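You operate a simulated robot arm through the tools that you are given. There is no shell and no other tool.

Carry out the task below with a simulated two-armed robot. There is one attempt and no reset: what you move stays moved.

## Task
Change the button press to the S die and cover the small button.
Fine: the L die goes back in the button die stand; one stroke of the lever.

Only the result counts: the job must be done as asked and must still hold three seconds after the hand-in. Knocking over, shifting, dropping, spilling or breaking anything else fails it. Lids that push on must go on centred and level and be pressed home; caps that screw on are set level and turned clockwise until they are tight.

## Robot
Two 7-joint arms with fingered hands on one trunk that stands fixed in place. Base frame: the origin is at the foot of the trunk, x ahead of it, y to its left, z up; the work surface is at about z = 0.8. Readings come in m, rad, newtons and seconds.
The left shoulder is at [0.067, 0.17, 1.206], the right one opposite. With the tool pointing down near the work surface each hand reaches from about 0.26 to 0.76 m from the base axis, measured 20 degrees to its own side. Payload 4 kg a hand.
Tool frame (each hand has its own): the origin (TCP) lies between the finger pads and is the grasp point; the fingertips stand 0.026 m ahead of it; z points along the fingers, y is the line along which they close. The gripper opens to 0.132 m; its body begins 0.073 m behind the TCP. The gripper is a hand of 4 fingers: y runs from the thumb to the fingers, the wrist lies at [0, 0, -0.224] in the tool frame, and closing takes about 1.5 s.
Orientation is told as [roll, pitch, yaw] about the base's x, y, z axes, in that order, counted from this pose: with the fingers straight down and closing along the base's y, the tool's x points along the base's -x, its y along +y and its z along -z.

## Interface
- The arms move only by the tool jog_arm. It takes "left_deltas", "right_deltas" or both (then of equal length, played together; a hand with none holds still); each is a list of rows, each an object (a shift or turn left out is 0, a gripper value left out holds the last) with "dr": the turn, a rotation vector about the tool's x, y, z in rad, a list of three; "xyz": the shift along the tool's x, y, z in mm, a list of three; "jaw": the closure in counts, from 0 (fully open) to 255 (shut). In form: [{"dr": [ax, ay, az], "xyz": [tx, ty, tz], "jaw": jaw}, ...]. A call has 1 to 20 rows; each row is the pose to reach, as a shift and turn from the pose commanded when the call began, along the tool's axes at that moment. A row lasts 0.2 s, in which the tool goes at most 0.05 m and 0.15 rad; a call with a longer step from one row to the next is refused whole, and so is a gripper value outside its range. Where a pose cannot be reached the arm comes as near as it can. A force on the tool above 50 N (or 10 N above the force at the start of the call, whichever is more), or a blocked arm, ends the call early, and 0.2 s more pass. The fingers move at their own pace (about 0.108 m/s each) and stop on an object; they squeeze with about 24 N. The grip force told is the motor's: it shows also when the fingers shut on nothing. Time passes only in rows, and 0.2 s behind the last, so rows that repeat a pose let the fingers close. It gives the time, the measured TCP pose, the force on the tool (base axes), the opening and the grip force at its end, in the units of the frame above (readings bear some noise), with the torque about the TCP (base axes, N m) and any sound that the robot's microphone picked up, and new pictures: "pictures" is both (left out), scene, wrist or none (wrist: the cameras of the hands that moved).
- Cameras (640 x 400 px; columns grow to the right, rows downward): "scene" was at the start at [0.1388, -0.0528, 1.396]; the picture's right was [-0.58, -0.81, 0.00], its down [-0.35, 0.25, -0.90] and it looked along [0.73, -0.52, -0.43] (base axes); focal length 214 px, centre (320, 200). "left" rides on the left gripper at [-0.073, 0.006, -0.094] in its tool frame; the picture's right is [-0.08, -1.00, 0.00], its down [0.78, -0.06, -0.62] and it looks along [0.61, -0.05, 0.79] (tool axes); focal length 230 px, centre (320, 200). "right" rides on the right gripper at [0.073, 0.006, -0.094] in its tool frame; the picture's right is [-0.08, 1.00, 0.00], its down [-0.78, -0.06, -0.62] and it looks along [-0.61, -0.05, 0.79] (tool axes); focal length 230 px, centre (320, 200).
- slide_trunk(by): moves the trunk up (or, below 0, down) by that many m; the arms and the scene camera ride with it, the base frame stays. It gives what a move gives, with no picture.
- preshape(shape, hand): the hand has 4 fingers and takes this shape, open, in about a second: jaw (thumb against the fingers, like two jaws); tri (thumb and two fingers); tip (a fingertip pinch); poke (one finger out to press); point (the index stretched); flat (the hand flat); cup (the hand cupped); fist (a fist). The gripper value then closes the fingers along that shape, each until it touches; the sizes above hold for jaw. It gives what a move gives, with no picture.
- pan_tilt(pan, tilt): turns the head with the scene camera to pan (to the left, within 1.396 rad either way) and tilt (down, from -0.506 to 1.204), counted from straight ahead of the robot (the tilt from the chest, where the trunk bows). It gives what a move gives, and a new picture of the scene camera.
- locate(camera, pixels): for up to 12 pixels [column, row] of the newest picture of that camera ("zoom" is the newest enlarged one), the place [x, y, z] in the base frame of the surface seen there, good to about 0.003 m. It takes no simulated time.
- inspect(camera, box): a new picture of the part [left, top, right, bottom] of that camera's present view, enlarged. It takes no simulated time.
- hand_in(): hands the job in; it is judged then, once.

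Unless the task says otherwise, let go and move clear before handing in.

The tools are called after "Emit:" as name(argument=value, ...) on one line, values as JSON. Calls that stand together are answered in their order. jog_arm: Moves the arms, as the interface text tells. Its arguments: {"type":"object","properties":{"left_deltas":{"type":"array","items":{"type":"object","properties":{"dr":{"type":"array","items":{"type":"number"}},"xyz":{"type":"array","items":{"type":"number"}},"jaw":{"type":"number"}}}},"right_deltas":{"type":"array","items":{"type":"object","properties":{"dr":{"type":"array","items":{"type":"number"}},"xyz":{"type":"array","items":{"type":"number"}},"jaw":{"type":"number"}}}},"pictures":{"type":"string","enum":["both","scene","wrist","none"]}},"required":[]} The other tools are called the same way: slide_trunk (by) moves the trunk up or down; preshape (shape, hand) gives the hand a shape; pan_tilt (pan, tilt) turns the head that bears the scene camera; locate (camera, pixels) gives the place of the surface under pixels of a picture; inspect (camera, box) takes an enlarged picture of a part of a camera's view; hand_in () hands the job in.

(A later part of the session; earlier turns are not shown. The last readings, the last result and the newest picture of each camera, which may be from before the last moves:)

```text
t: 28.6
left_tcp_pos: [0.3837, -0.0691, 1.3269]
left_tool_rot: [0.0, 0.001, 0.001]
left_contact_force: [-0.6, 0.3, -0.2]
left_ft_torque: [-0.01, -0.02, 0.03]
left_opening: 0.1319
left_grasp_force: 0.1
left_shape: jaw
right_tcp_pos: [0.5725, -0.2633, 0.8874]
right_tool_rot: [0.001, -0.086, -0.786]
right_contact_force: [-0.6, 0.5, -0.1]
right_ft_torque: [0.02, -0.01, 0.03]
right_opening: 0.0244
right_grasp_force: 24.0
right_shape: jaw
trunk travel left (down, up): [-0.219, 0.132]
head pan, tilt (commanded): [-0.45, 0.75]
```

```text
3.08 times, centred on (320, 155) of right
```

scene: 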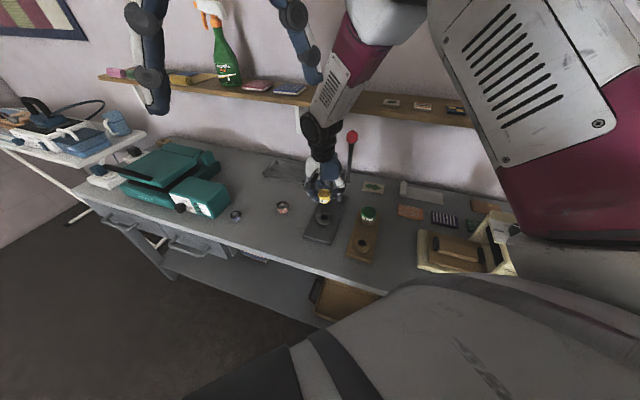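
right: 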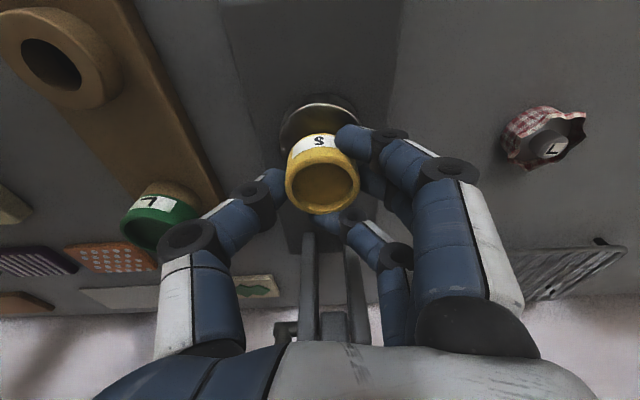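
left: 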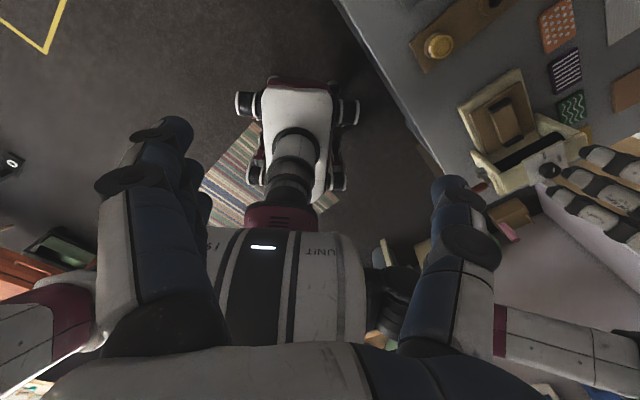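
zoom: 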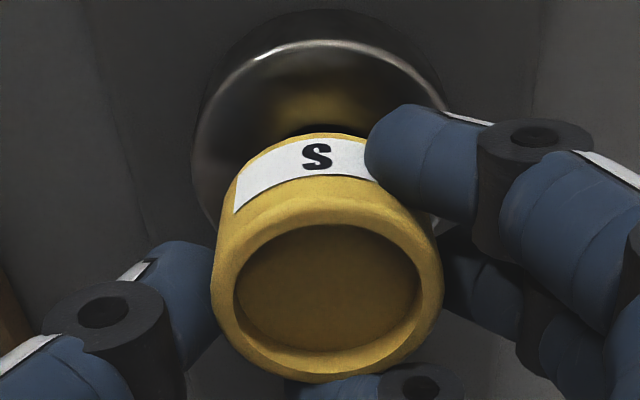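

The estimates now agree to within about 1–2 mm. I'll zoom tightly on the gap between die and ring in both cameras to see the stem relative to the hole.

Emit:
inspect(camera="scene", box=[312, 208, 336, 226])

Emit:
inspect(camera="right", box=[290, 100, 350, 145])

```text
16.00 times, centred on (324, 217) of scene
```

zoom: 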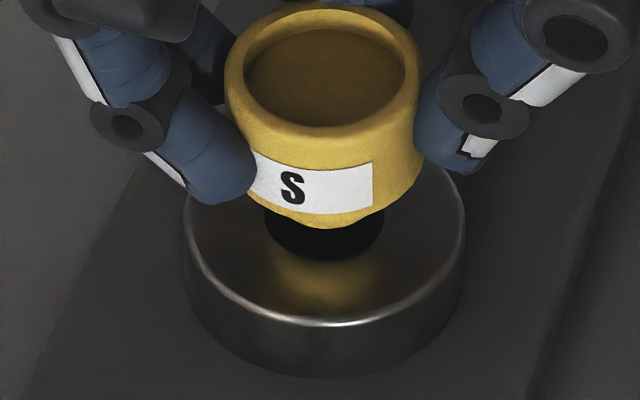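

```text
8.89 times, centred on (320, 122) of right
```

zoom: 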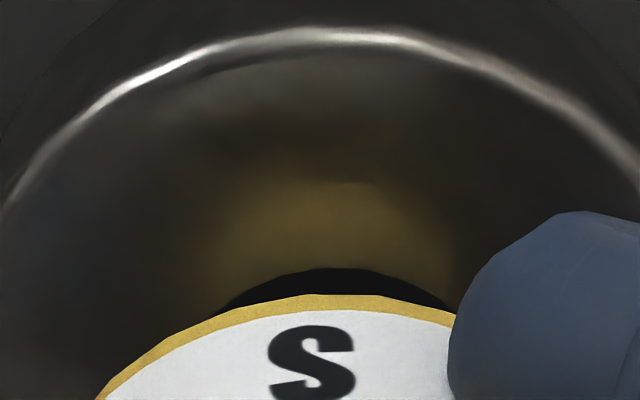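

The hole centre is within about 1 mm of the die axis now. I'll nudge x −1.0 mm and y −0.5 mm and lower 10 mm, so the stem tip is about at the hole.

Emit:
jog_arm(right_deltas=[{"xyz": [-0.8, -0.5, 2], "jaw": 255}, {"xyz": [-0.6, -0.5, 5], "jaw": 255}, {"xyz": [-0.4, -0.5, 8], "jaw": 255}, {"xyz": [-0.15, -0.5, 10], "jaw": 255}, {"xyz": [-0.15, -0.5, 10], "jaw": 255}, {"xyz": [-0.15, -0.5, 10], "jaw": 255}], pictures="wrist")

Emit:
inspect(camera="scene", box=[312, 208, 336, 226])

Emit:
inspect(camera="right", box=[270, 90, 370, 220])

```text
t: 30.0
left_tcp_pos: [0.3833, -0.0706, 1.3268]
left_tool_rot: [-0.001, 0.0, -0.001]
left_contact_force: [-0.2, -0.5, 1.1]
left_ft_torque: [-0.01, 0.0, 0.0]
left_opening: 0.1317
left_grasp_force: 0.0
left_shape: jaw
right_tcp_pos: [0.572, -0.2636, 0.8775]
right_tool_rot: [0.001, -0.084, -0.787]
right_contact_force: [0.4, 0.8, -0.9]
right_ft_torque: [0.0, 0.01, 0.0]
right_opening: 0.0247
right_grasp_force: 24.2
right_shape: jaw
trunk travel left (down, up): [-0.219, 0.132]
head pan, tilt (commanded): [-0.45, 0.75]
```

right: 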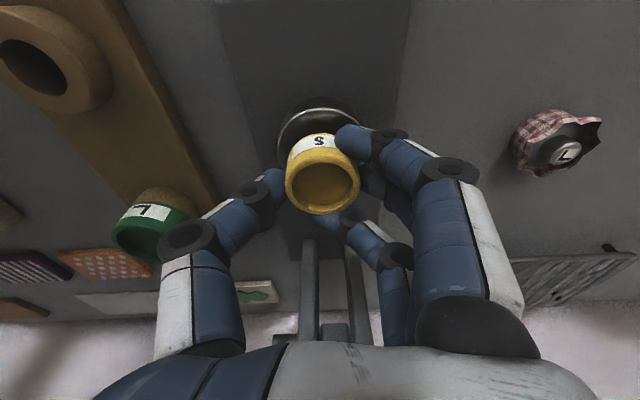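

```text
16.00 times, centred on (324, 217) of scene
```

zoom: 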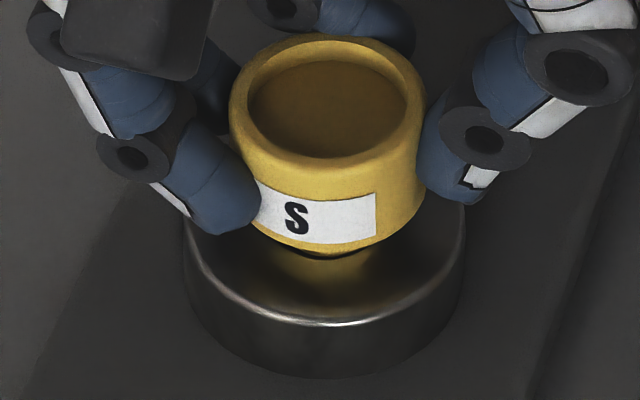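

```text
3.08 times, centred on (320, 155) of right
```

zoom: 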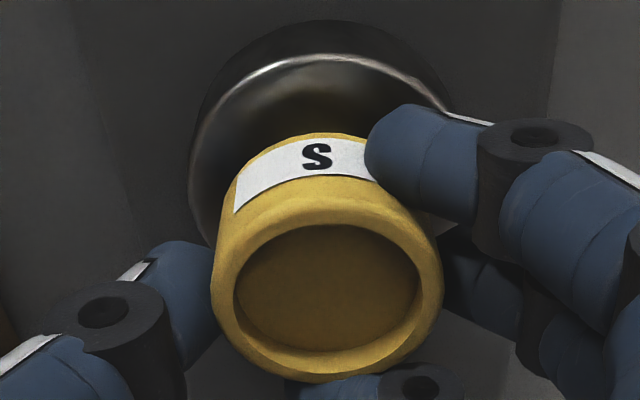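

The scene columns agree to 0.2 mm across the press, and rows suggest at most a couple of mm toward the camera. I'll nudge x −1.0 mm and probe down 4 mm, watching for contact.

Emit:
jog_arm(right_deltas=[{"xyz": [-1.0, 0, 0.1], "jaw": 255}, {"xyz": [-0.8, 0, 2], "jaw": 255}, {"xyz": [-0.66, 0, 4], "jaw": 255}, {"xyz": [-0.66, 0, 4], "jaw": 255}], pictures="wrist")

Emit:
inspect(camera="scene", box=[312, 208, 336, 226])

```text
t: 31.0
left_tcp_pos: [0.3829, -0.0704, 1.3273]
left_tool_rot: [0.0, -0.001, 0.0]
left_contact_force: [0.2, -0.2, 0.3]
left_ft_torque: [0.0, -0.01, 0.02]
left_opening: 0.1318
left_grasp_force: 0.1
left_shape: jaw
right_tcp_pos: [0.5731, -0.2643, 0.8721]
right_tool_rot: [-0.001, -0.086, -0.785]
right_contact_force: [-0.6, -0.2, -0.6]
right_ft_torque: [0.02, -0.01, -0.02]
right_opening: 0.0246
right_grasp_force: 23.7
right_shape: jaw
trunk travel left (down, up): [-0.219, 0.132]
head pan, tilt (commanded): [-0.45, 0.75]
```

right: 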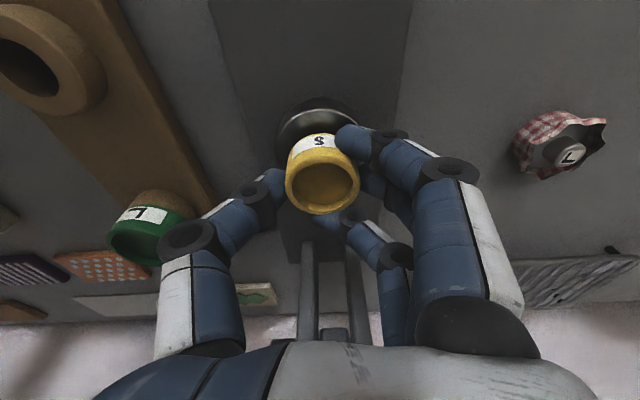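

```text
16.00 times, centred on (324, 217) of scene
```

zoom: 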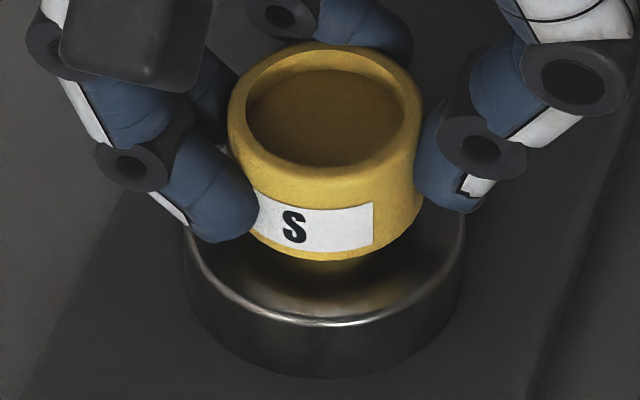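

There's still no contact force at TCP z≈0.8725. I'll probe down another 4 mm.

Emit:
jog_arm(right_deltas=[{"xyz": [0.17, 0, 2], "jaw": 255}, {"xyz": [0.34, 0, 4], "jaw": 255}, {"xyz": [0.34, 0, 4], "jaw": 255}], pictures="wrist")

Emit:
inspect(camera="scene", box=[312, 208, 336, 226])

Emit:
inspect(camera="right", box=[270, 90, 370, 220])

```text
t: 31.8
left_tcp_pos: [0.3838, -0.07, 1.3276]
left_tool_rot: [0.001, 0.0, 0.001]
left_contact_force: [0.2, -0.1, 0.1]
left_ft_torque: [0.0, 0.02, 0.02]
left_opening: 0.1318
left_grasp_force: 0.0
left_shape: jaw
right_tcp_pos: [0.5729, -0.2647, 0.868]
right_tool_rot: [0.0, -0.085, -0.785]
right_contact_force: [-0.3, 0.1, -1.0]
right_ft_torque: [-0.01, 0.02, 0.02]
right_opening: 0.0247
right_grasp_force: 24.3
right_shape: jaw
trunk travel left (down, up): [-0.219, 0.132]
head pan, tilt (commanded): [-0.45, 0.75]
```

right: 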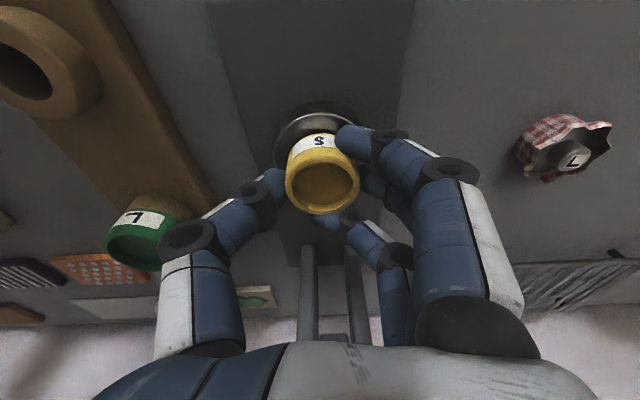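

```text
16.00 times, centred on (324, 217) of scene
```

zoom: 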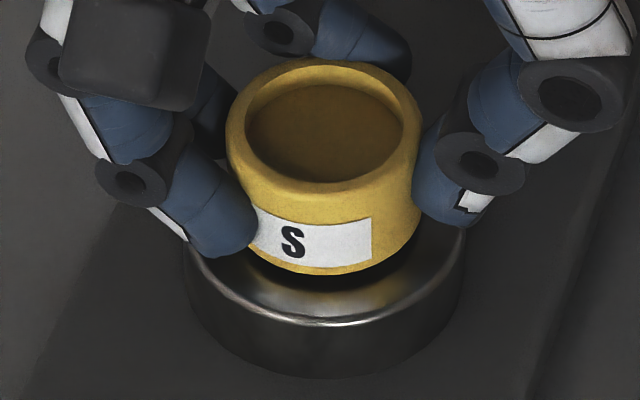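

```text
3.08 times, centred on (320, 155) of right
```

zoom: 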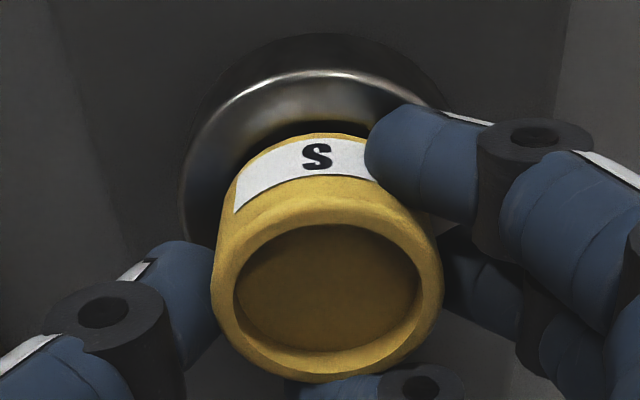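

The stem is entering freely at z≈0.868. I'll continue down in 1 mm steps until the shoulder seats.

Emit:
jog_arm(right_deltas=[{"xyz": [0.08, 0, 1], "jaw": 255}, {"xyz": [0.17, 0, 2], "jaw": 255}, {"xyz": [0.25, 0, 3], "jaw": 255}, {"xyz": [0.3, 0, 3.6], "jaw": 255}, {"xyz": [0.3, 0, 3.6], "jaw": 255}], pictures="wrist")

Emit:
inspect(camera="scene", box=[312, 208, 336, 226])

Emit:
inspect(camera="right", box=[270, 90, 370, 220])

```text
t: 33.0
left_tcp_pos: [0.3835, -0.0688, 1.3274]
left_tool_rot: [0.002, 0.0, 0.0]
left_contact_force: [0.3, 0.7, 0.3]
left_ft_torque: [0.0, -0.04, -0.01]
left_opening: 0.1317
left_grasp_force: 0.2
left_shape: jaw
right_tcp_pos: [0.5733, -0.2638, 0.8652]
right_tool_rot: [0.0, -0.086, -0.784]
right_contact_force: [1.2, -0.1, 2.9]
right_ft_torque: [0.08, -0.03, 0.02]
right_opening: 0.0246
right_grasp_force: 23.9
right_shape: jaw
trunk travel left (down, up): [-0.219, 0.132]
head pan, tilt (commanded): [-0.45, 0.75]
```

right: 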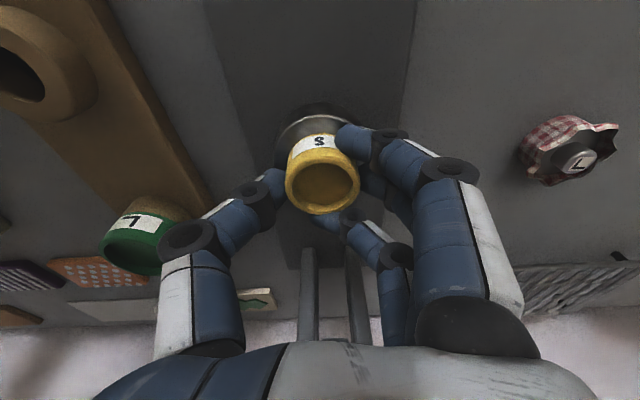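

```text
16.00 times, centred on (324, 217) of scene
```

zoom: 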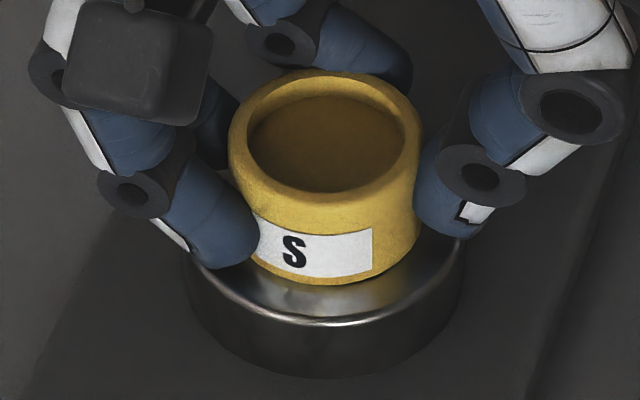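

```text
3.08 times, centred on (320, 155) of right
```

zoom: 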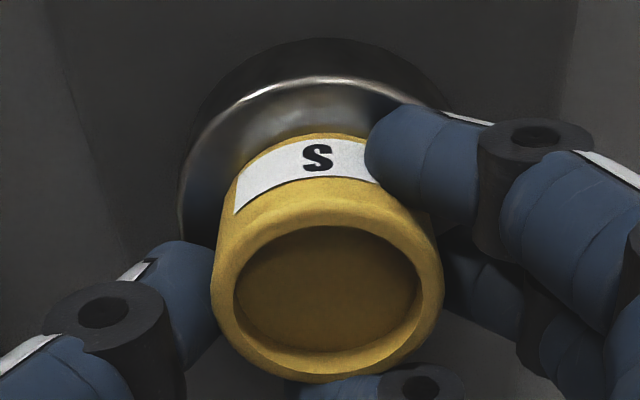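

A 2.9 N upward reaction shows the shoulder touching the ring, and the die sits flat in the scene view. I'll press 0.6 mm to confirm, then release.

Emit:
jog_arm(right_deltas=[{"xyz": [0.05, 0, 0.6], "jaw": 255}, {"xyz": [0.05, 0, 0.6], "jaw": 255}, {"xyz": [0.05, 0, 0.6], "jaw": 200}, {"xyz": [0.05, 0, 0.6], "jaw": 150}, {"xyz": [0.05, 0, 0.6], "jaw": 100}, {"xyz": [0.05, 0, 0.6], "jaw": 90}, {"xyz": [0.05, 0, 0.6], "jaw": 90}, {"xyz": [0.05, 0, 0.6], "jaw": 90}], pictures="wrist")

Emit:
inspect(camera="scene", box=[308, 200, 340, 228])

Emit:
inspect(camera="right", box=[270, 90, 370, 220])

```text
t: 34.8
left_tcp_pos: [0.3828, -0.0689, 1.3275]
left_tool_rot: [-0.001, 0.001, 0.001]
left_contact_force: [1.2, 0.5, 0.4]
left_ft_torque: [0.0, -0.01, 0.0]
left_opening: 0.1319
left_grasp_force: 0.2
left_shape: jaw
right_tcp_pos: [0.5722, -0.2639, 0.863]
right_tool_rot: [-0.001, -0.085, -0.786]
right_contact_force: [0.0, 0.6, 0.6]
right_ft_torque: [0.02, 0.04, 0.03]
right_opening: 0.0849
right_grasp_force: 0.1
right_shape: jaw
trunk travel left (down, up): [-0.219, 0.132]
head pan, tilt (commanded): [-0.45, 0.75]
```

right: 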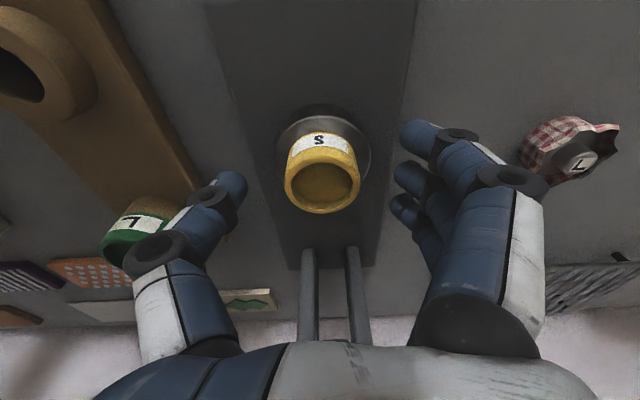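

```text
14.29 times, centred on (324, 214) of scene
```

zoom: 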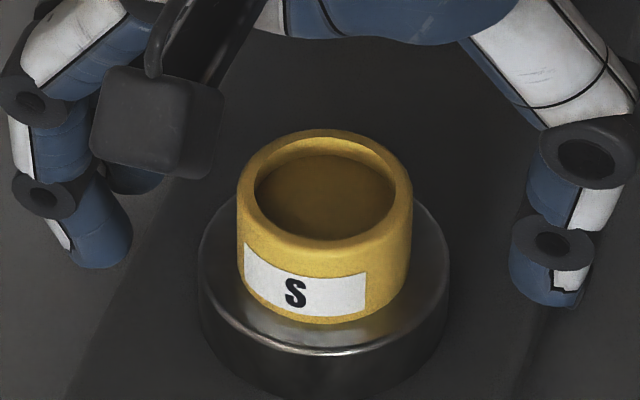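

```text
3.08 times, centred on (320, 155) of right
```

zoom: 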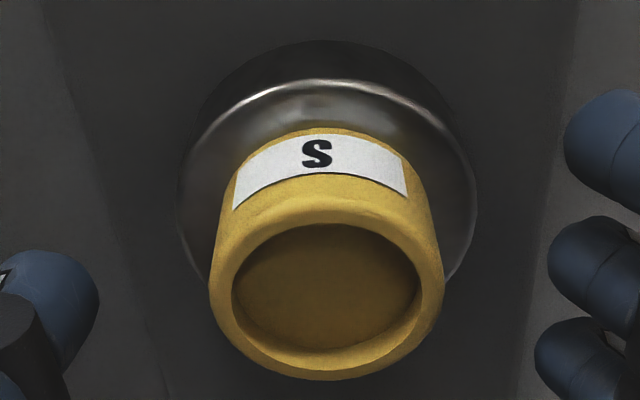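

The S die is seated, level and concentric with the ring (ring 178–476, die 209–445 in the zoom). I'll lift the hand clear, moving away from the punch, and then look at the small button and the L die.

Emit:
jog_arm(right_deltas=[{"xyz": [-2.1, 0, -25], "jaw": 90}, {"xyz": [-4.25, 0, -50], "jaw": 90}, {"xyz": [13.1, 0, -81.4], "jaw": 60}, {"xyz": [30.1, 0, -118], "jaw": 30}, {"xyz": [27.1, 0, -152.9], "jaw": 0}, {"xyz": [23.7, 0, -192.7], "jaw": 0}, {"xyz": [23.7, 0, -192.7], "jaw": 0}], pictures="both")

Emit:
inspect(camera="scene", box=[300, 190, 396, 260])

Emit:
inspect(camera="scene", box=[210, 190, 306, 250])

```text
t: 36.4
left_tcp_pos: [0.3833, -0.0696, 1.3263]
left_tool_rot: [-0.001, 0.0, 0.0]
left_contact_force: [0.1, -0.5, -0.2]
left_ft_torque: [0.02, 0.01, 0.01]
left_opening: 0.1318
left_grasp_force: 0.1
left_shape: jaw
right_tcp_pos: [0.5459, -0.2363, 1.0535]
right_tool_rot: [0.001, -0.084, -0.786]
right_contact_force: [1.1, 0.3, -0.2]
right_ft_torque: [0.02, 0.01, -0.02]
right_opening: 0.1318
right_grasp_force: 0.0
right_shape: jaw
trunk travel left (down, up): [-0.219, 0.132]
head pan, tilt (commanded): [-0.45, 0.75]
```

scene: 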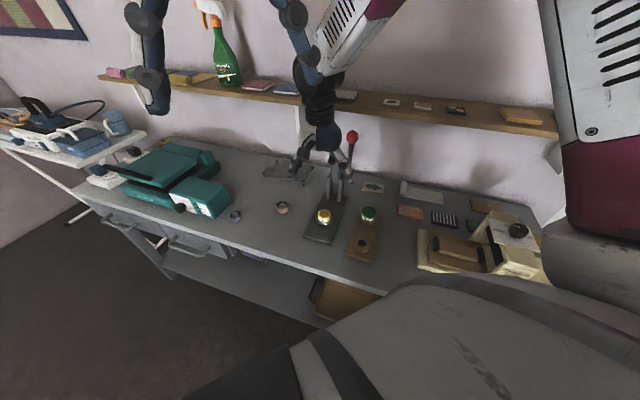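
right: 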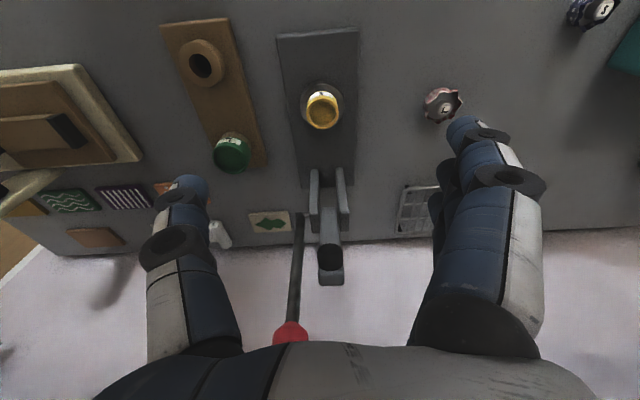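

```text
5.71 times, centred on (348, 225) of scene
```

zoom: 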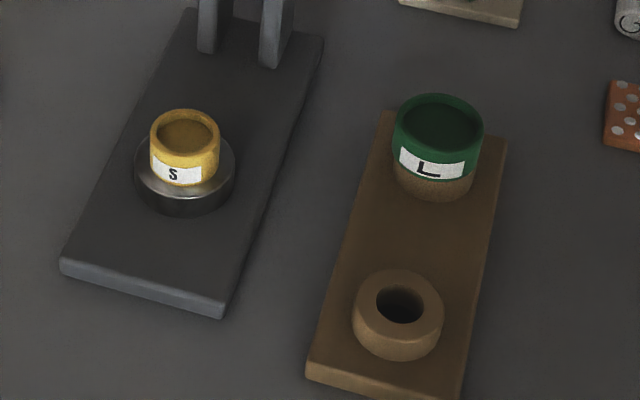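

```text
6.67 times, centred on (258, 220) of scene
```

zoom: 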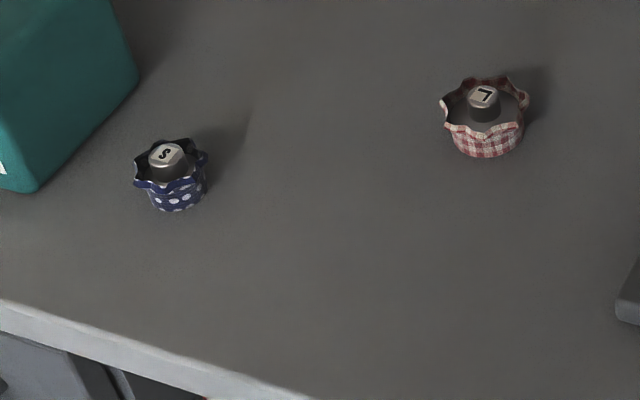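

Both dies look properly seated. Now the blue button: I'll measure it and the teal machine's nearest edges to plan finger clearance.

Emit:
inspect(camera="scene", box=[205, 195, 265, 235])

Emit:
locate(camera="zoom", pixels=[[320, 170], [320, 150], [300, 260], [320, 240], [255, 190], [385, 190], [320, 275], [90, 180], [100, 100], [30, 200], [60, 120], [320, 200]])

Emit:
inspect(camera="right", box=[540, 0, 640, 80])

```text
10.00 times, centred on (235, 215) of scene
```

zoom: 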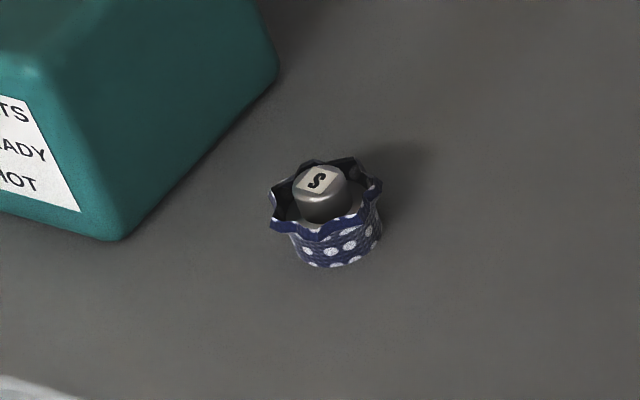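

```text
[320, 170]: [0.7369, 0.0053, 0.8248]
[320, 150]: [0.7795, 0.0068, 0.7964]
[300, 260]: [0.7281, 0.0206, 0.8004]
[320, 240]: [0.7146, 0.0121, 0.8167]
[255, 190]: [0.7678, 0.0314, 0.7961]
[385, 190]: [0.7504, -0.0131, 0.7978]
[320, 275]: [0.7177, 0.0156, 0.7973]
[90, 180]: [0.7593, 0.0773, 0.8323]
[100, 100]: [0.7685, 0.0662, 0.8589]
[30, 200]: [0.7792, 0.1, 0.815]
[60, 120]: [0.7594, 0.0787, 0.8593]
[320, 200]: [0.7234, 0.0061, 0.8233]
```

```text
5.00 times, centred on (590, 40) of right
```

zoom: 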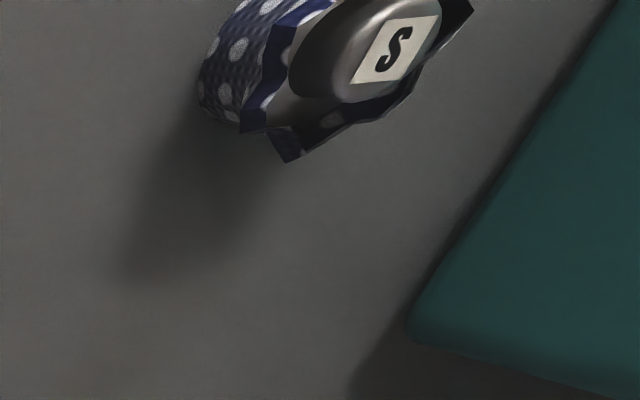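

The button's body is about 32 mm wide and its knob top is at z≈0.825. The teal machine's corner is about 67 mm away at (0.76,0.07). I'll check where the shelf and teal edges are before moving the hand there.

Emit:
locate(camera="scene", pixels=[[270, 95], [345, 105], [230, 85], [180, 82], [227, 60], [215, 222], [230, 204], [235, 185], [175, 165], [200, 185], [150, 75], [300, 115]])

```text
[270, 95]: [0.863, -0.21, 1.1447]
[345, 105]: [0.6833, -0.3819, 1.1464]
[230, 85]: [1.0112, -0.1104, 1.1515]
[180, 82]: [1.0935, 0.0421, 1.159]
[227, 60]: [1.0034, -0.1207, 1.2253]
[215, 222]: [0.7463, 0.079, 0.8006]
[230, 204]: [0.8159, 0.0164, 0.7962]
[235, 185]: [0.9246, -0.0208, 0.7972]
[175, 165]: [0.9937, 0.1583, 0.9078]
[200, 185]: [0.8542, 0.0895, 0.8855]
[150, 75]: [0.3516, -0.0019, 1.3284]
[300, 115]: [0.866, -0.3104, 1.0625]
```

The shelf edge runs along x−y≈1.07 at z≈1.145, well clear of the button. I'll swing the hand over toward the button, yawing back to about +0.26.

Emit:
jog_arm(right_deltas=[{"xyz": [8, 33.6, -6], "dr": [-0.011, 0, -0.13]}, {"xyz": [16, 67.2, -12], "dr": [-0.022, 0, -0.26]}, {"xyz": [24, 100.8, -12], "dr": [-0.033, 0, -0.39]}, {"xyz": [32, 134.4, -12], "dr": [-0.044, 0, -0.52]}, {"xyz": [40, 168, -12], "dr": [-0.056, 0, -0.65]}, {"xyz": [48, 201.6, -12], "dr": [-0.067, 0, -0.78]}, {"xyz": [56, 235.2, -12], "dr": [-0.078, 0, -0.91]}, {"xyz": [64.2, 268.7, -12], "dr": [-0.089, 0, -1.041]}, {"xyz": [64.2, 268.7, -12], "dr": [-0.089, 0, -1.041]}], pictures="both")

```text
t: 37.9
left_tcp_pos: [0.3909, -0.0638, 1.3214]
left_tool_rot: [0.023, -0.001, 0.019]
left_contact_force: [7.9, 20.6, -12.1]
left_ft_torque: [-0.15, 0.28, 0.36]
left_opening: 0.1321
left_grasp_force: 0.1
left_shape: jaw
right_tcp_pos: [0.6618, -0.0503, 1.0692]
right_tool_rot: [0.005, -0.092, 0.045]
right_contact_force: [1.2, -0.8, -0.7]
right_ft_torque: [0.0, -0.01, 0.02]
right_opening: 0.1321
right_grasp_force: 0.1
right_shape: jaw
trunk travel left (down, up): [-0.219, 0.132]
head pan, tilt (commanded): [-0.45, 0.75]
stopped in row 7 (left hand): the force on the tool passed its limit at 68 N (the readings are from after the stop); the commanded pose is now the measured one
```

scene: 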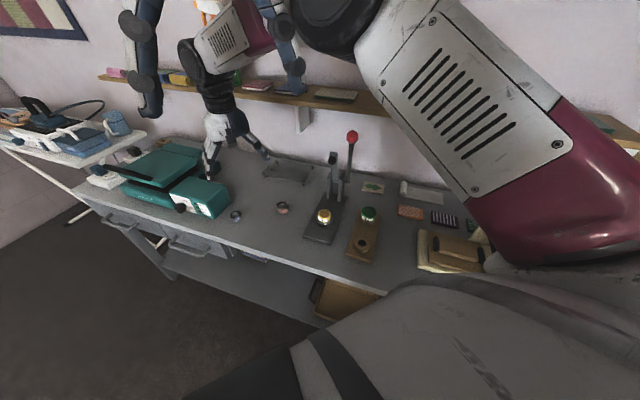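
right: 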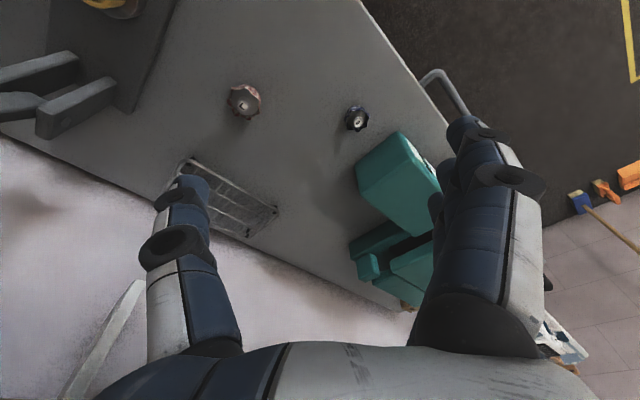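

The right forearm bumped the left hand, which was parked over the centre; the left force reading is (8,21,-12) N. I'll move the left hand out to its own side.

Emit:
jog_arm(left_deltas=[{"xyz": [0, 20, 0]}, {"xyz": [0, 60, -10]}, {"xyz": [0, 105, -20]}, {"xyz": [5, 150, -30]}, {"xyz": [10, 195, -40]}, {"xyz": [15, 240, -50]}, {"xyz": [20, 280, -50]}, {"xyz": [20, 280, -50]}], pictures="both")

```text
t: 39.7
left_tcp_pos: [0.3653, 0.214, 1.3797]
left_tool_rot: [0.018, -0.002, 0.017]
left_contact_force: [-0.2, -0.2, 0.2]
left_ft_torque: [0.01, 0.01, -0.02]
left_opening: 0.1317
left_grasp_force: 0.0
left_shape: jaw
right_tcp_pos: [0.6606, -0.0496, 1.0677]
right_tool_rot: [0.002, -0.09, 0.047]
right_contact_force: [0.1, -0.8, 0.4]
right_ft_torque: [-0.02, 0.02, 0.01]
right_opening: 0.1319
right_grasp_force: 0.0
right_shape: jaw
trunk travel left (down, up): [-0.219, 0.132]
head pan, tilt (commanded): [-0.45, 0.75]
```

scene: 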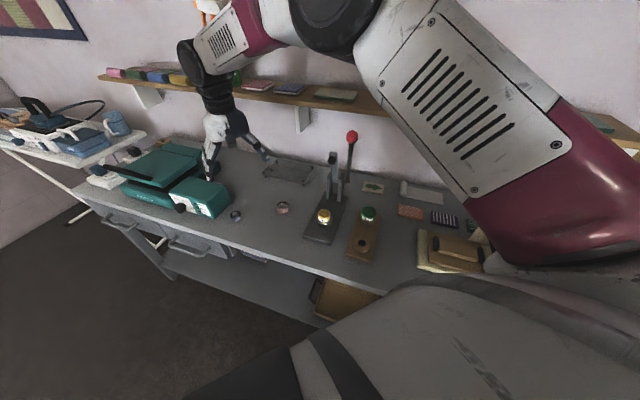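
left: 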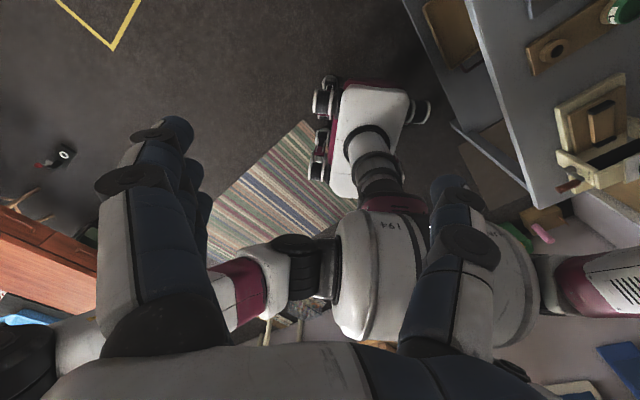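

The left hand is clear and nothing on the bench was disturbed. I'll try the fingertip-pinch shape in the air to see how it looks.

Emit:
preshape(hand="right", shape="tip")

Emit:
inspect(camera="right", box=[0, 0, 640, 400])

```text
t: 40.6
left_tcp_pos: [0.3639, 0.2147, 1.378]
left_tool_rot: [0.016, -0.001, 0.015]
left_contact_force: [0.4, 0.5, 0.1]
left_ft_torque: [-0.02, -0.01, 0.02]
left_opening: 0.1319
left_grasp_force: 0.1
left_shape: jaw
right_tcp_pos: [0.6612, -0.0488, 1.0669]
right_tool_rot: [0.004, -0.092, 0.048]
right_contact_force: [0.4, 0.1, -0.4]
right_ft_torque: [0.01, -0.01, -0.01]
right_opening: 0.1321
right_grasp_force: 0.1
right_shape: tip
trunk travel left (down, up): [-0.219, 0.132]
head pan, tilt (commanded): [-0.45, 0.75]
```

```text
1.00 times, centred on (320, 200) of right (not enlarged: the box is as wide or as high as the picture)
```

zoom: 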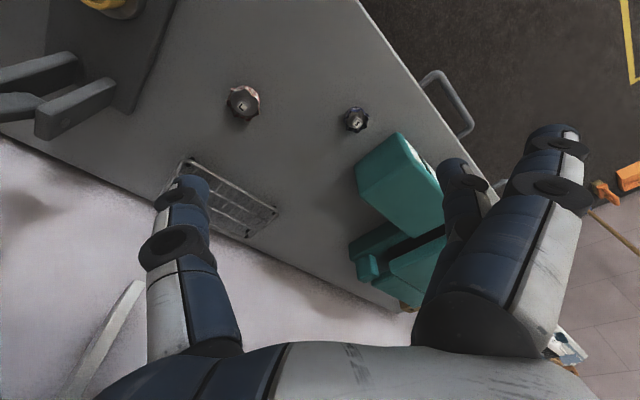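

In "tip" shape the outer fingers are swung out, leaving one finger opposite the thumb. I'll close it partway in the air to see the pinch geometry.

Emit:
jog_arm(right_deltas=[{"jaw": 100}, {"jaw": 190}, {"jaw": 190}, {"jaw": 190}, {"jaw": 190}, {"jaw": 190}, {"jaw": 190}], pictures="wrist")

Emit:
inspect(camera="scene", box=[170, 100, 290, 200])

```text
t: 42.2
left_tcp_pos: [0.3633, 0.2143, 1.3768]
left_tool_rot: [0.017, -0.003, 0.017]
left_contact_force: [-0.6, -0.4, -0.5]
left_ft_torque: [0.01, 0.0, -0.02]
left_opening: 0.1321
left_grasp_force: 0.1
left_shape: jaw
right_tcp_pos: [0.6602, -0.0492, 1.0689]
right_tool_rot: [0.004, -0.091, 0.046]
right_contact_force: [-0.5, -0.2, -0.1]
right_ft_torque: [0.0, 0.01, -0.01]
right_opening: 0.0343
right_grasp_force: 0.1
right_shape: tip
trunk travel left (down, up): [-0.219, 0.132]
head pan, tilt (commanded): [-0.45, 0.75]
```

right: 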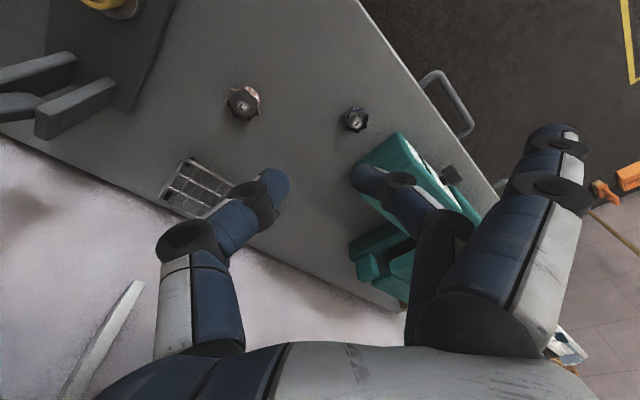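

```text
4.00 times, centred on (230, 150) of scene
```

zoom: 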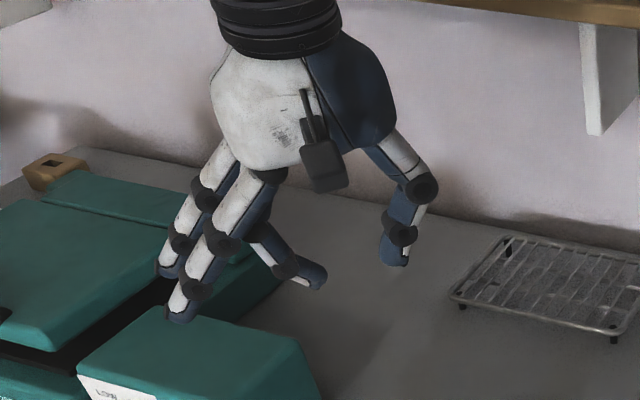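

In "tip", the outer fingers stay out to the side, which could foul the teal machine. I'll look at the three-point "tri" shape as well.

Emit:
preshape(hand="right", shape="tri")

Emit:
jog_arm(right_deltas=[{"jaw": 100}, {"jaw": 190}, {"jaw": 190}, {"jaw": 190}, {"jaw": 190}, {"jaw": 190}, {"jaw": 190}], pictures="wrist")

Emit:
inspect(camera="scene", box=[170, 100, 290, 200])

```text
t: 43.1
left_tcp_pos: [0.3645, 0.2139, 1.3787]
left_tool_rot: [0.017, -0.003, 0.016]
left_contact_force: [0.2, -0.1, 0.5]
left_ft_torque: [0.01, -0.03, -0.02]
left_opening: 0.1319
left_grasp_force: 0.0
left_shape: jaw
right_tcp_pos: [0.6604, -0.0498, 1.0684]
right_tool_rot: [0.003, -0.091, 0.047]
right_contact_force: [0.0, -1.2, -0.2]
right_ft_torque: [0.02, 0.0, -0.04]
right_opening: 0.1318
right_grasp_force: 0.0
right_shape: tri
trunk travel left (down, up): [-0.219, 0.132]
head pan, tilt (commanded): [-0.45, 0.75]
```

```text
t: 44.7
left_tcp_pos: [0.3632, 0.2146, 1.3787]
left_tool_rot: [0.017, -0.002, 0.014]
left_contact_force: [0.4, 0.9, -0.7]
left_ft_torque: [-0.02, -0.01, 0.01]
left_opening: 0.1319
left_grasp_force: 0.1
left_shape: jaw
right_tcp_pos: [0.6606, -0.0497, 1.0671]
right_tool_rot: [0.004, -0.091, 0.047]
right_contact_force: [0.5, -0.2, -0.4]
right_ft_torque: [-0.01, 0.0, 0.01]
right_opening: 0.0343
right_grasp_force: 0.1
right_shape: tri
trunk travel left (down, up): [-0.219, 0.132]
head pan, tilt (commanded): [-0.45, 0.75]
```

right: 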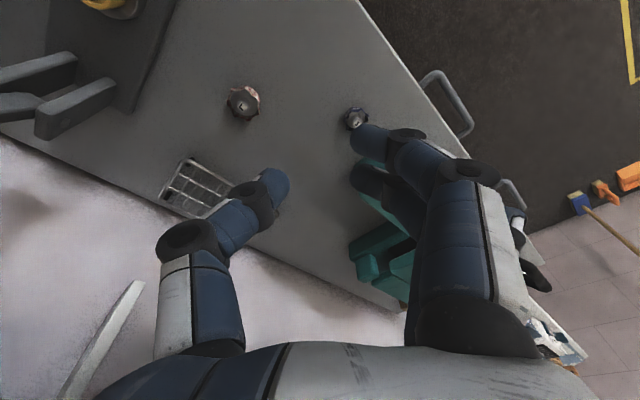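

```text
4.00 times, centred on (230, 150) of scene
```

zoom: 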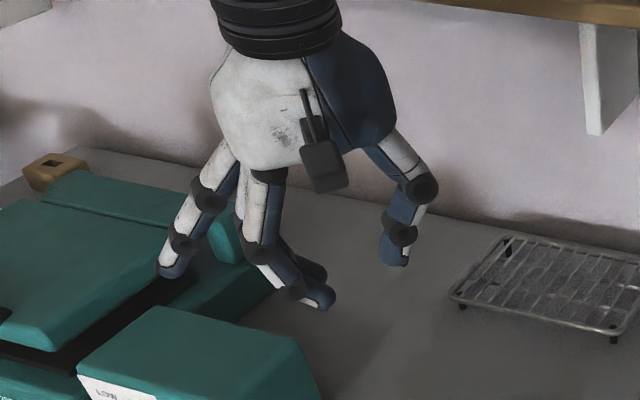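

"Tip" gives a clean thumb-to-finger opposition, so I'll use it with the fingers pointing away from the teal corner at (0.746,0.079), which means yaw of about +0.8. I'll reshape, rotate, and move above the button.

Emit:
preshape(hand="right", shape="tip")

Emit:
jog_arm(right_deltas=[{"xyz": [-6, 6, 7], "dr": [-0.011, 0, -0.125]}, {"xyz": [-13, 13, 14], "dr": [-0.0225, 0, -0.25]}, {"xyz": [-19, 19, 21], "dr": [-0.034, 0, -0.374]}, {"xyz": [-26, 25, 28], "dr": [-0.045, 0, -0.498]}, {"xyz": [-32, 32, 35], "dr": [-0.056, 0, -0.623]}, {"xyz": [-38.3, 38.1, 41.6], "dr": [-0.0675, 0, -0.747]}, {"xyz": [-38.3, 38.1, 41.6], "dr": [-0.0675, 0, -0.747]}], pictures="both")

```text
t: 45.6
left_tcp_pos: [0.3645, 0.2146, 1.3786]
left_tool_rot: [0.019, -0.003, 0.016]
left_contact_force: [0.3, 1.1, -0.4]
left_ft_torque: [0.01, 0.02, 0.0]
left_opening: 0.1322
left_grasp_force: 0.2
left_shape: jaw
right_tcp_pos: [0.6608, -0.0491, 1.068]
right_tool_rot: [0.003, -0.09, 0.047]
right_contact_force: [0.6, -0.2, 0.2]
right_ft_torque: [-0.04, -0.03, -0.04]
right_opening: 0.1321
right_grasp_force: 0.1
right_shape: tip
trunk travel left (down, up): [-0.219, 0.132]
head pan, tilt (commanded): [-0.45, 0.75]
```

```text
t: 47.2
left_tcp_pos: [0.364, 0.2145, 1.3794]
left_tool_rot: [0.017, -0.001, 0.016]
left_contact_force: [-0.3, -0.4, 0.5]
left_ft_torque: [0.0, -0.03, 0.0]
left_opening: 0.1318
left_grasp_force: 0.0
left_shape: jaw
right_tcp_pos: [0.7002, -0.0093, 1.0301]
right_tool_rot: [0.004, -0.094, 0.799]
right_contact_force: [0.3, -0.1, -0.2]
right_ft_torque: [0.02, 0.02, 0.0]
right_opening: 0.1318
right_grasp_force: 0.0
right_shape: tip
trunk travel left (down, up): [-0.219, 0.132]
head pan, tilt (commanded): [-0.45, 0.75]
```

scene: 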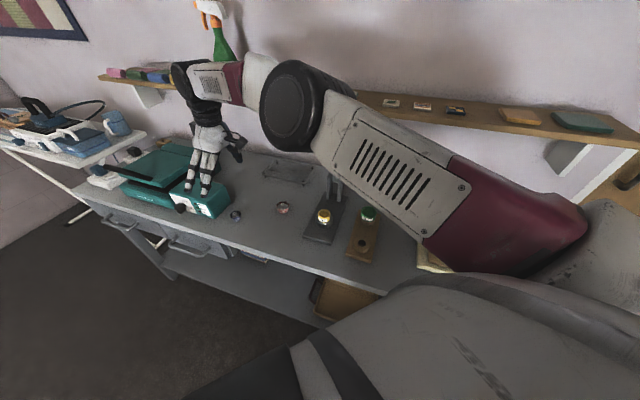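
right: 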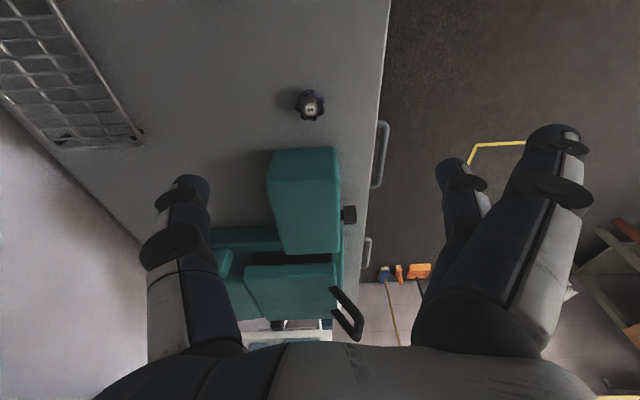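

The button is at (310,105) in the wrist view, with the teal box beyond it and the finger side over free space. The forearm passes near the lever, so I'll check arm heights there and zoom on the button.

Emit:
locate(camera="scene", pixels=[[352, 137], [300, 148], [340, 180], [335, 165], [400, 200], [290, 105], [330, 120], [450, 240]])

Emit:
inspect(camera="right", box=[270, 75, 350, 130])

Emit:
locate(camera="zoom", pixels=[[320, 215], [320, 280], [210, 220], [440, 220], [320, 130], [250, 150], [400, 290], [320, 350], [240, 280], [400, 160], [180, 100], [320, 250]])

```text
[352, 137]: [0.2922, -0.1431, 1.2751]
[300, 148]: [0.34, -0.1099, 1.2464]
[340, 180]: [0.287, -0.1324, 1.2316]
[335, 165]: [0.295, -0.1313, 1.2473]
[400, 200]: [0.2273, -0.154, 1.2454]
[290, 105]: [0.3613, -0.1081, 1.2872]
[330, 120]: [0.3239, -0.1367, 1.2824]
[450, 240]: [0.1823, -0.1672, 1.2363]
```

```text
7.27 times, centred on (310, 102) of right
```

zoom: 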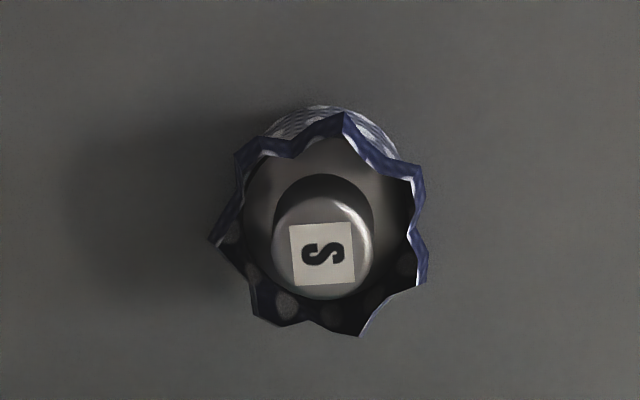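

```text
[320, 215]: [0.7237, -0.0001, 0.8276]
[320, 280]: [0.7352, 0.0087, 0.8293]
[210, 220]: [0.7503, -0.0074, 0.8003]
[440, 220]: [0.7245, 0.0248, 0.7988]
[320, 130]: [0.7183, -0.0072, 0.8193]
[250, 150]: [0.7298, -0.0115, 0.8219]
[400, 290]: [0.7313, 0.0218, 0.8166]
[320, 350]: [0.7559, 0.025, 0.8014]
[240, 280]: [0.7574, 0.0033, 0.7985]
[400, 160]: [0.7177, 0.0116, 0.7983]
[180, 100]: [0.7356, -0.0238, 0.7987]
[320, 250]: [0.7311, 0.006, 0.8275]
```

The button axis is at about (0.732,0.005), with the knob top at z≈0.828 and the petals about 39 mm across; the arm is well away from the lever. I'll tilt the hand to about 0.3 rad and come down over the button to z≈0.93.

Emit:
jog_arm(right_deltas=[{"xyz": [-8, -4, 20], "dr": [0, -0.05, 0], "jaw": 100}, {"xyz": [-16, -8, 45], "dr": [0, -0.1, 0], "jaw": 118}, {"xyz": [-20, -11, 70], "dr": [0, -0.16, 0], "jaw": 118}, {"xyz": [-23, -12.9, 102], "dr": [0, -0.206, 0], "jaw": 118}, {"xyz": [-23, -12.9, 102], "dr": [0, -0.206, 0], "jaw": 118}, {"xyz": [-23, -12.9, 102], "dr": [0, -0.206, 0], "jaw": 118}], pictures="both")

Emit:
inspect(camera="right", box=[260, 60, 380, 150])

Emit:
inspect(camera="scene", box=[170, 140, 290, 240])

```text
t: 48.6
left_tcp_pos: [0.3647, 0.2151, 1.3778]
left_tool_rot: [0.016, -0.002, 0.015]
left_contact_force: [0.5, -0.7, 0.7]
left_ft_torque: [0.0, 0.01, 0.0]
left_opening: 0.1321
left_grasp_force: 0.0
left_shape: jaw
right_tcp_pos: [0.7335, 0.0058, 0.9307]
right_tool_rot: [0.002, -0.301, 0.798]
right_contact_force: [-0.3, -0.1, -0.6]
right_ft_torque: [-0.03, 0.0, 0.0]
right_opening: 0.0717
right_grasp_force: 0.1
right_shape: tip
trunk travel left (down, up): [-0.219, 0.132]
head pan, tilt (commanded): [-0.45, 0.75]
```

scene: 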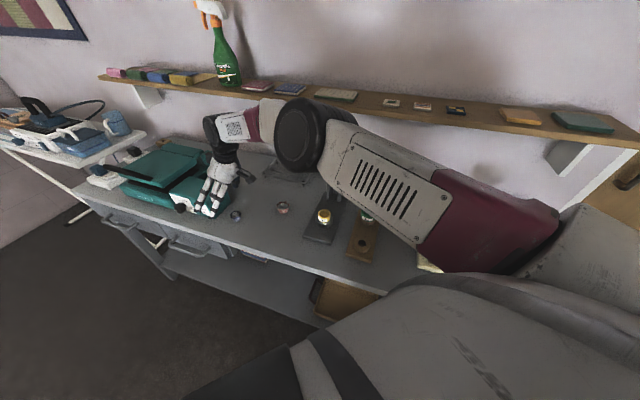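
right: 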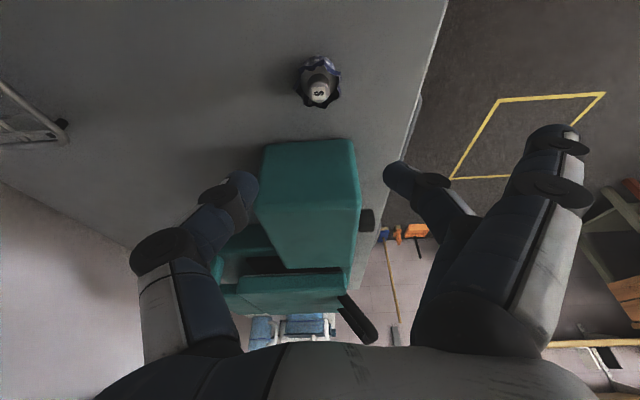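

```text
4.44 times, centred on (320, 105) of right
```

zoom: 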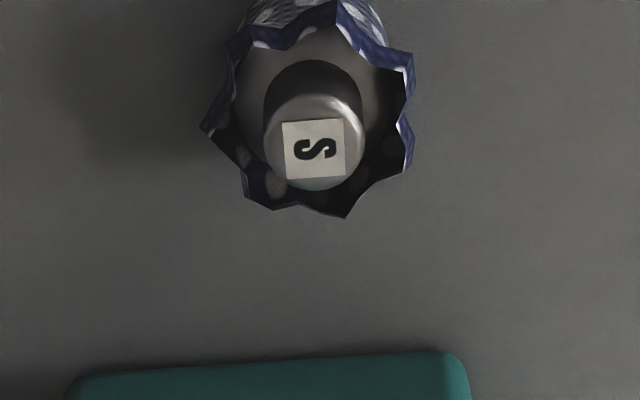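

```text
4.00 times, centred on (230, 190) of scene
```

zoom: 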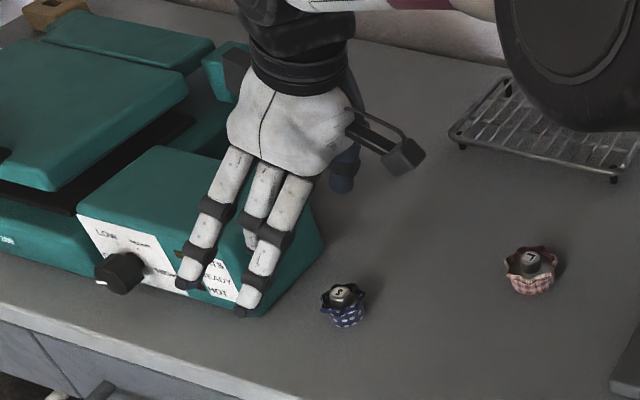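

The button is about −1.3 mm in x and +1.2 mm in y from under the TCP. Before descending I'll check the distances between the outer fingers and the teal machine's dial and panel.

Emit:
inspect(camera="scene", box=[170, 160, 250, 225])

Emit:
locate(camera="zoom", pixels=[[95, 290], [110, 330], [255, 320], [345, 355], [300, 250], [370, 260], [345, 190], [160, 300], [400, 350], [500, 250], [450, 330], [400, 200]])

Emit:
locate(camera="right", pixels=[[310, 150], [270, 150], [350, 150], [368, 220], [550, 140], [440, 240], [240, 190], [400, 175], [225, 230]])

```text
6.15 times, centred on (210, 192) of scene
```

zoom: 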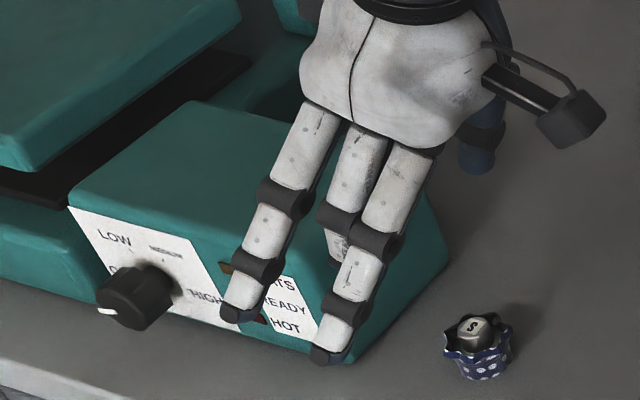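

```text
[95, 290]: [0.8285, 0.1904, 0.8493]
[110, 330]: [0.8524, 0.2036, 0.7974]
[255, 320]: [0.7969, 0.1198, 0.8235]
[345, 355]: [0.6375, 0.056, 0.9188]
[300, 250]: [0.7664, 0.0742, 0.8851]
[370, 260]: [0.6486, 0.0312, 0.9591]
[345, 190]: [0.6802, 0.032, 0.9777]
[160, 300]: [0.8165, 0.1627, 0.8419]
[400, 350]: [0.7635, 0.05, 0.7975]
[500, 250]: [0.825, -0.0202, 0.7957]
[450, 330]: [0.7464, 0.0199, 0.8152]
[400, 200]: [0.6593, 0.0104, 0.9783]
```

```text
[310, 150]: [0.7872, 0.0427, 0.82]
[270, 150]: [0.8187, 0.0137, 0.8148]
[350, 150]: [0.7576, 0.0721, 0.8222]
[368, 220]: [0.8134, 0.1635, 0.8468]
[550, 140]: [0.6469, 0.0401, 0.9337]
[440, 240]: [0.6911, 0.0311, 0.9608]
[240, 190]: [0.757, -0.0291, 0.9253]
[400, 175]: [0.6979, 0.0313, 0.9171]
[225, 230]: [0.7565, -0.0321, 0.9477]
```

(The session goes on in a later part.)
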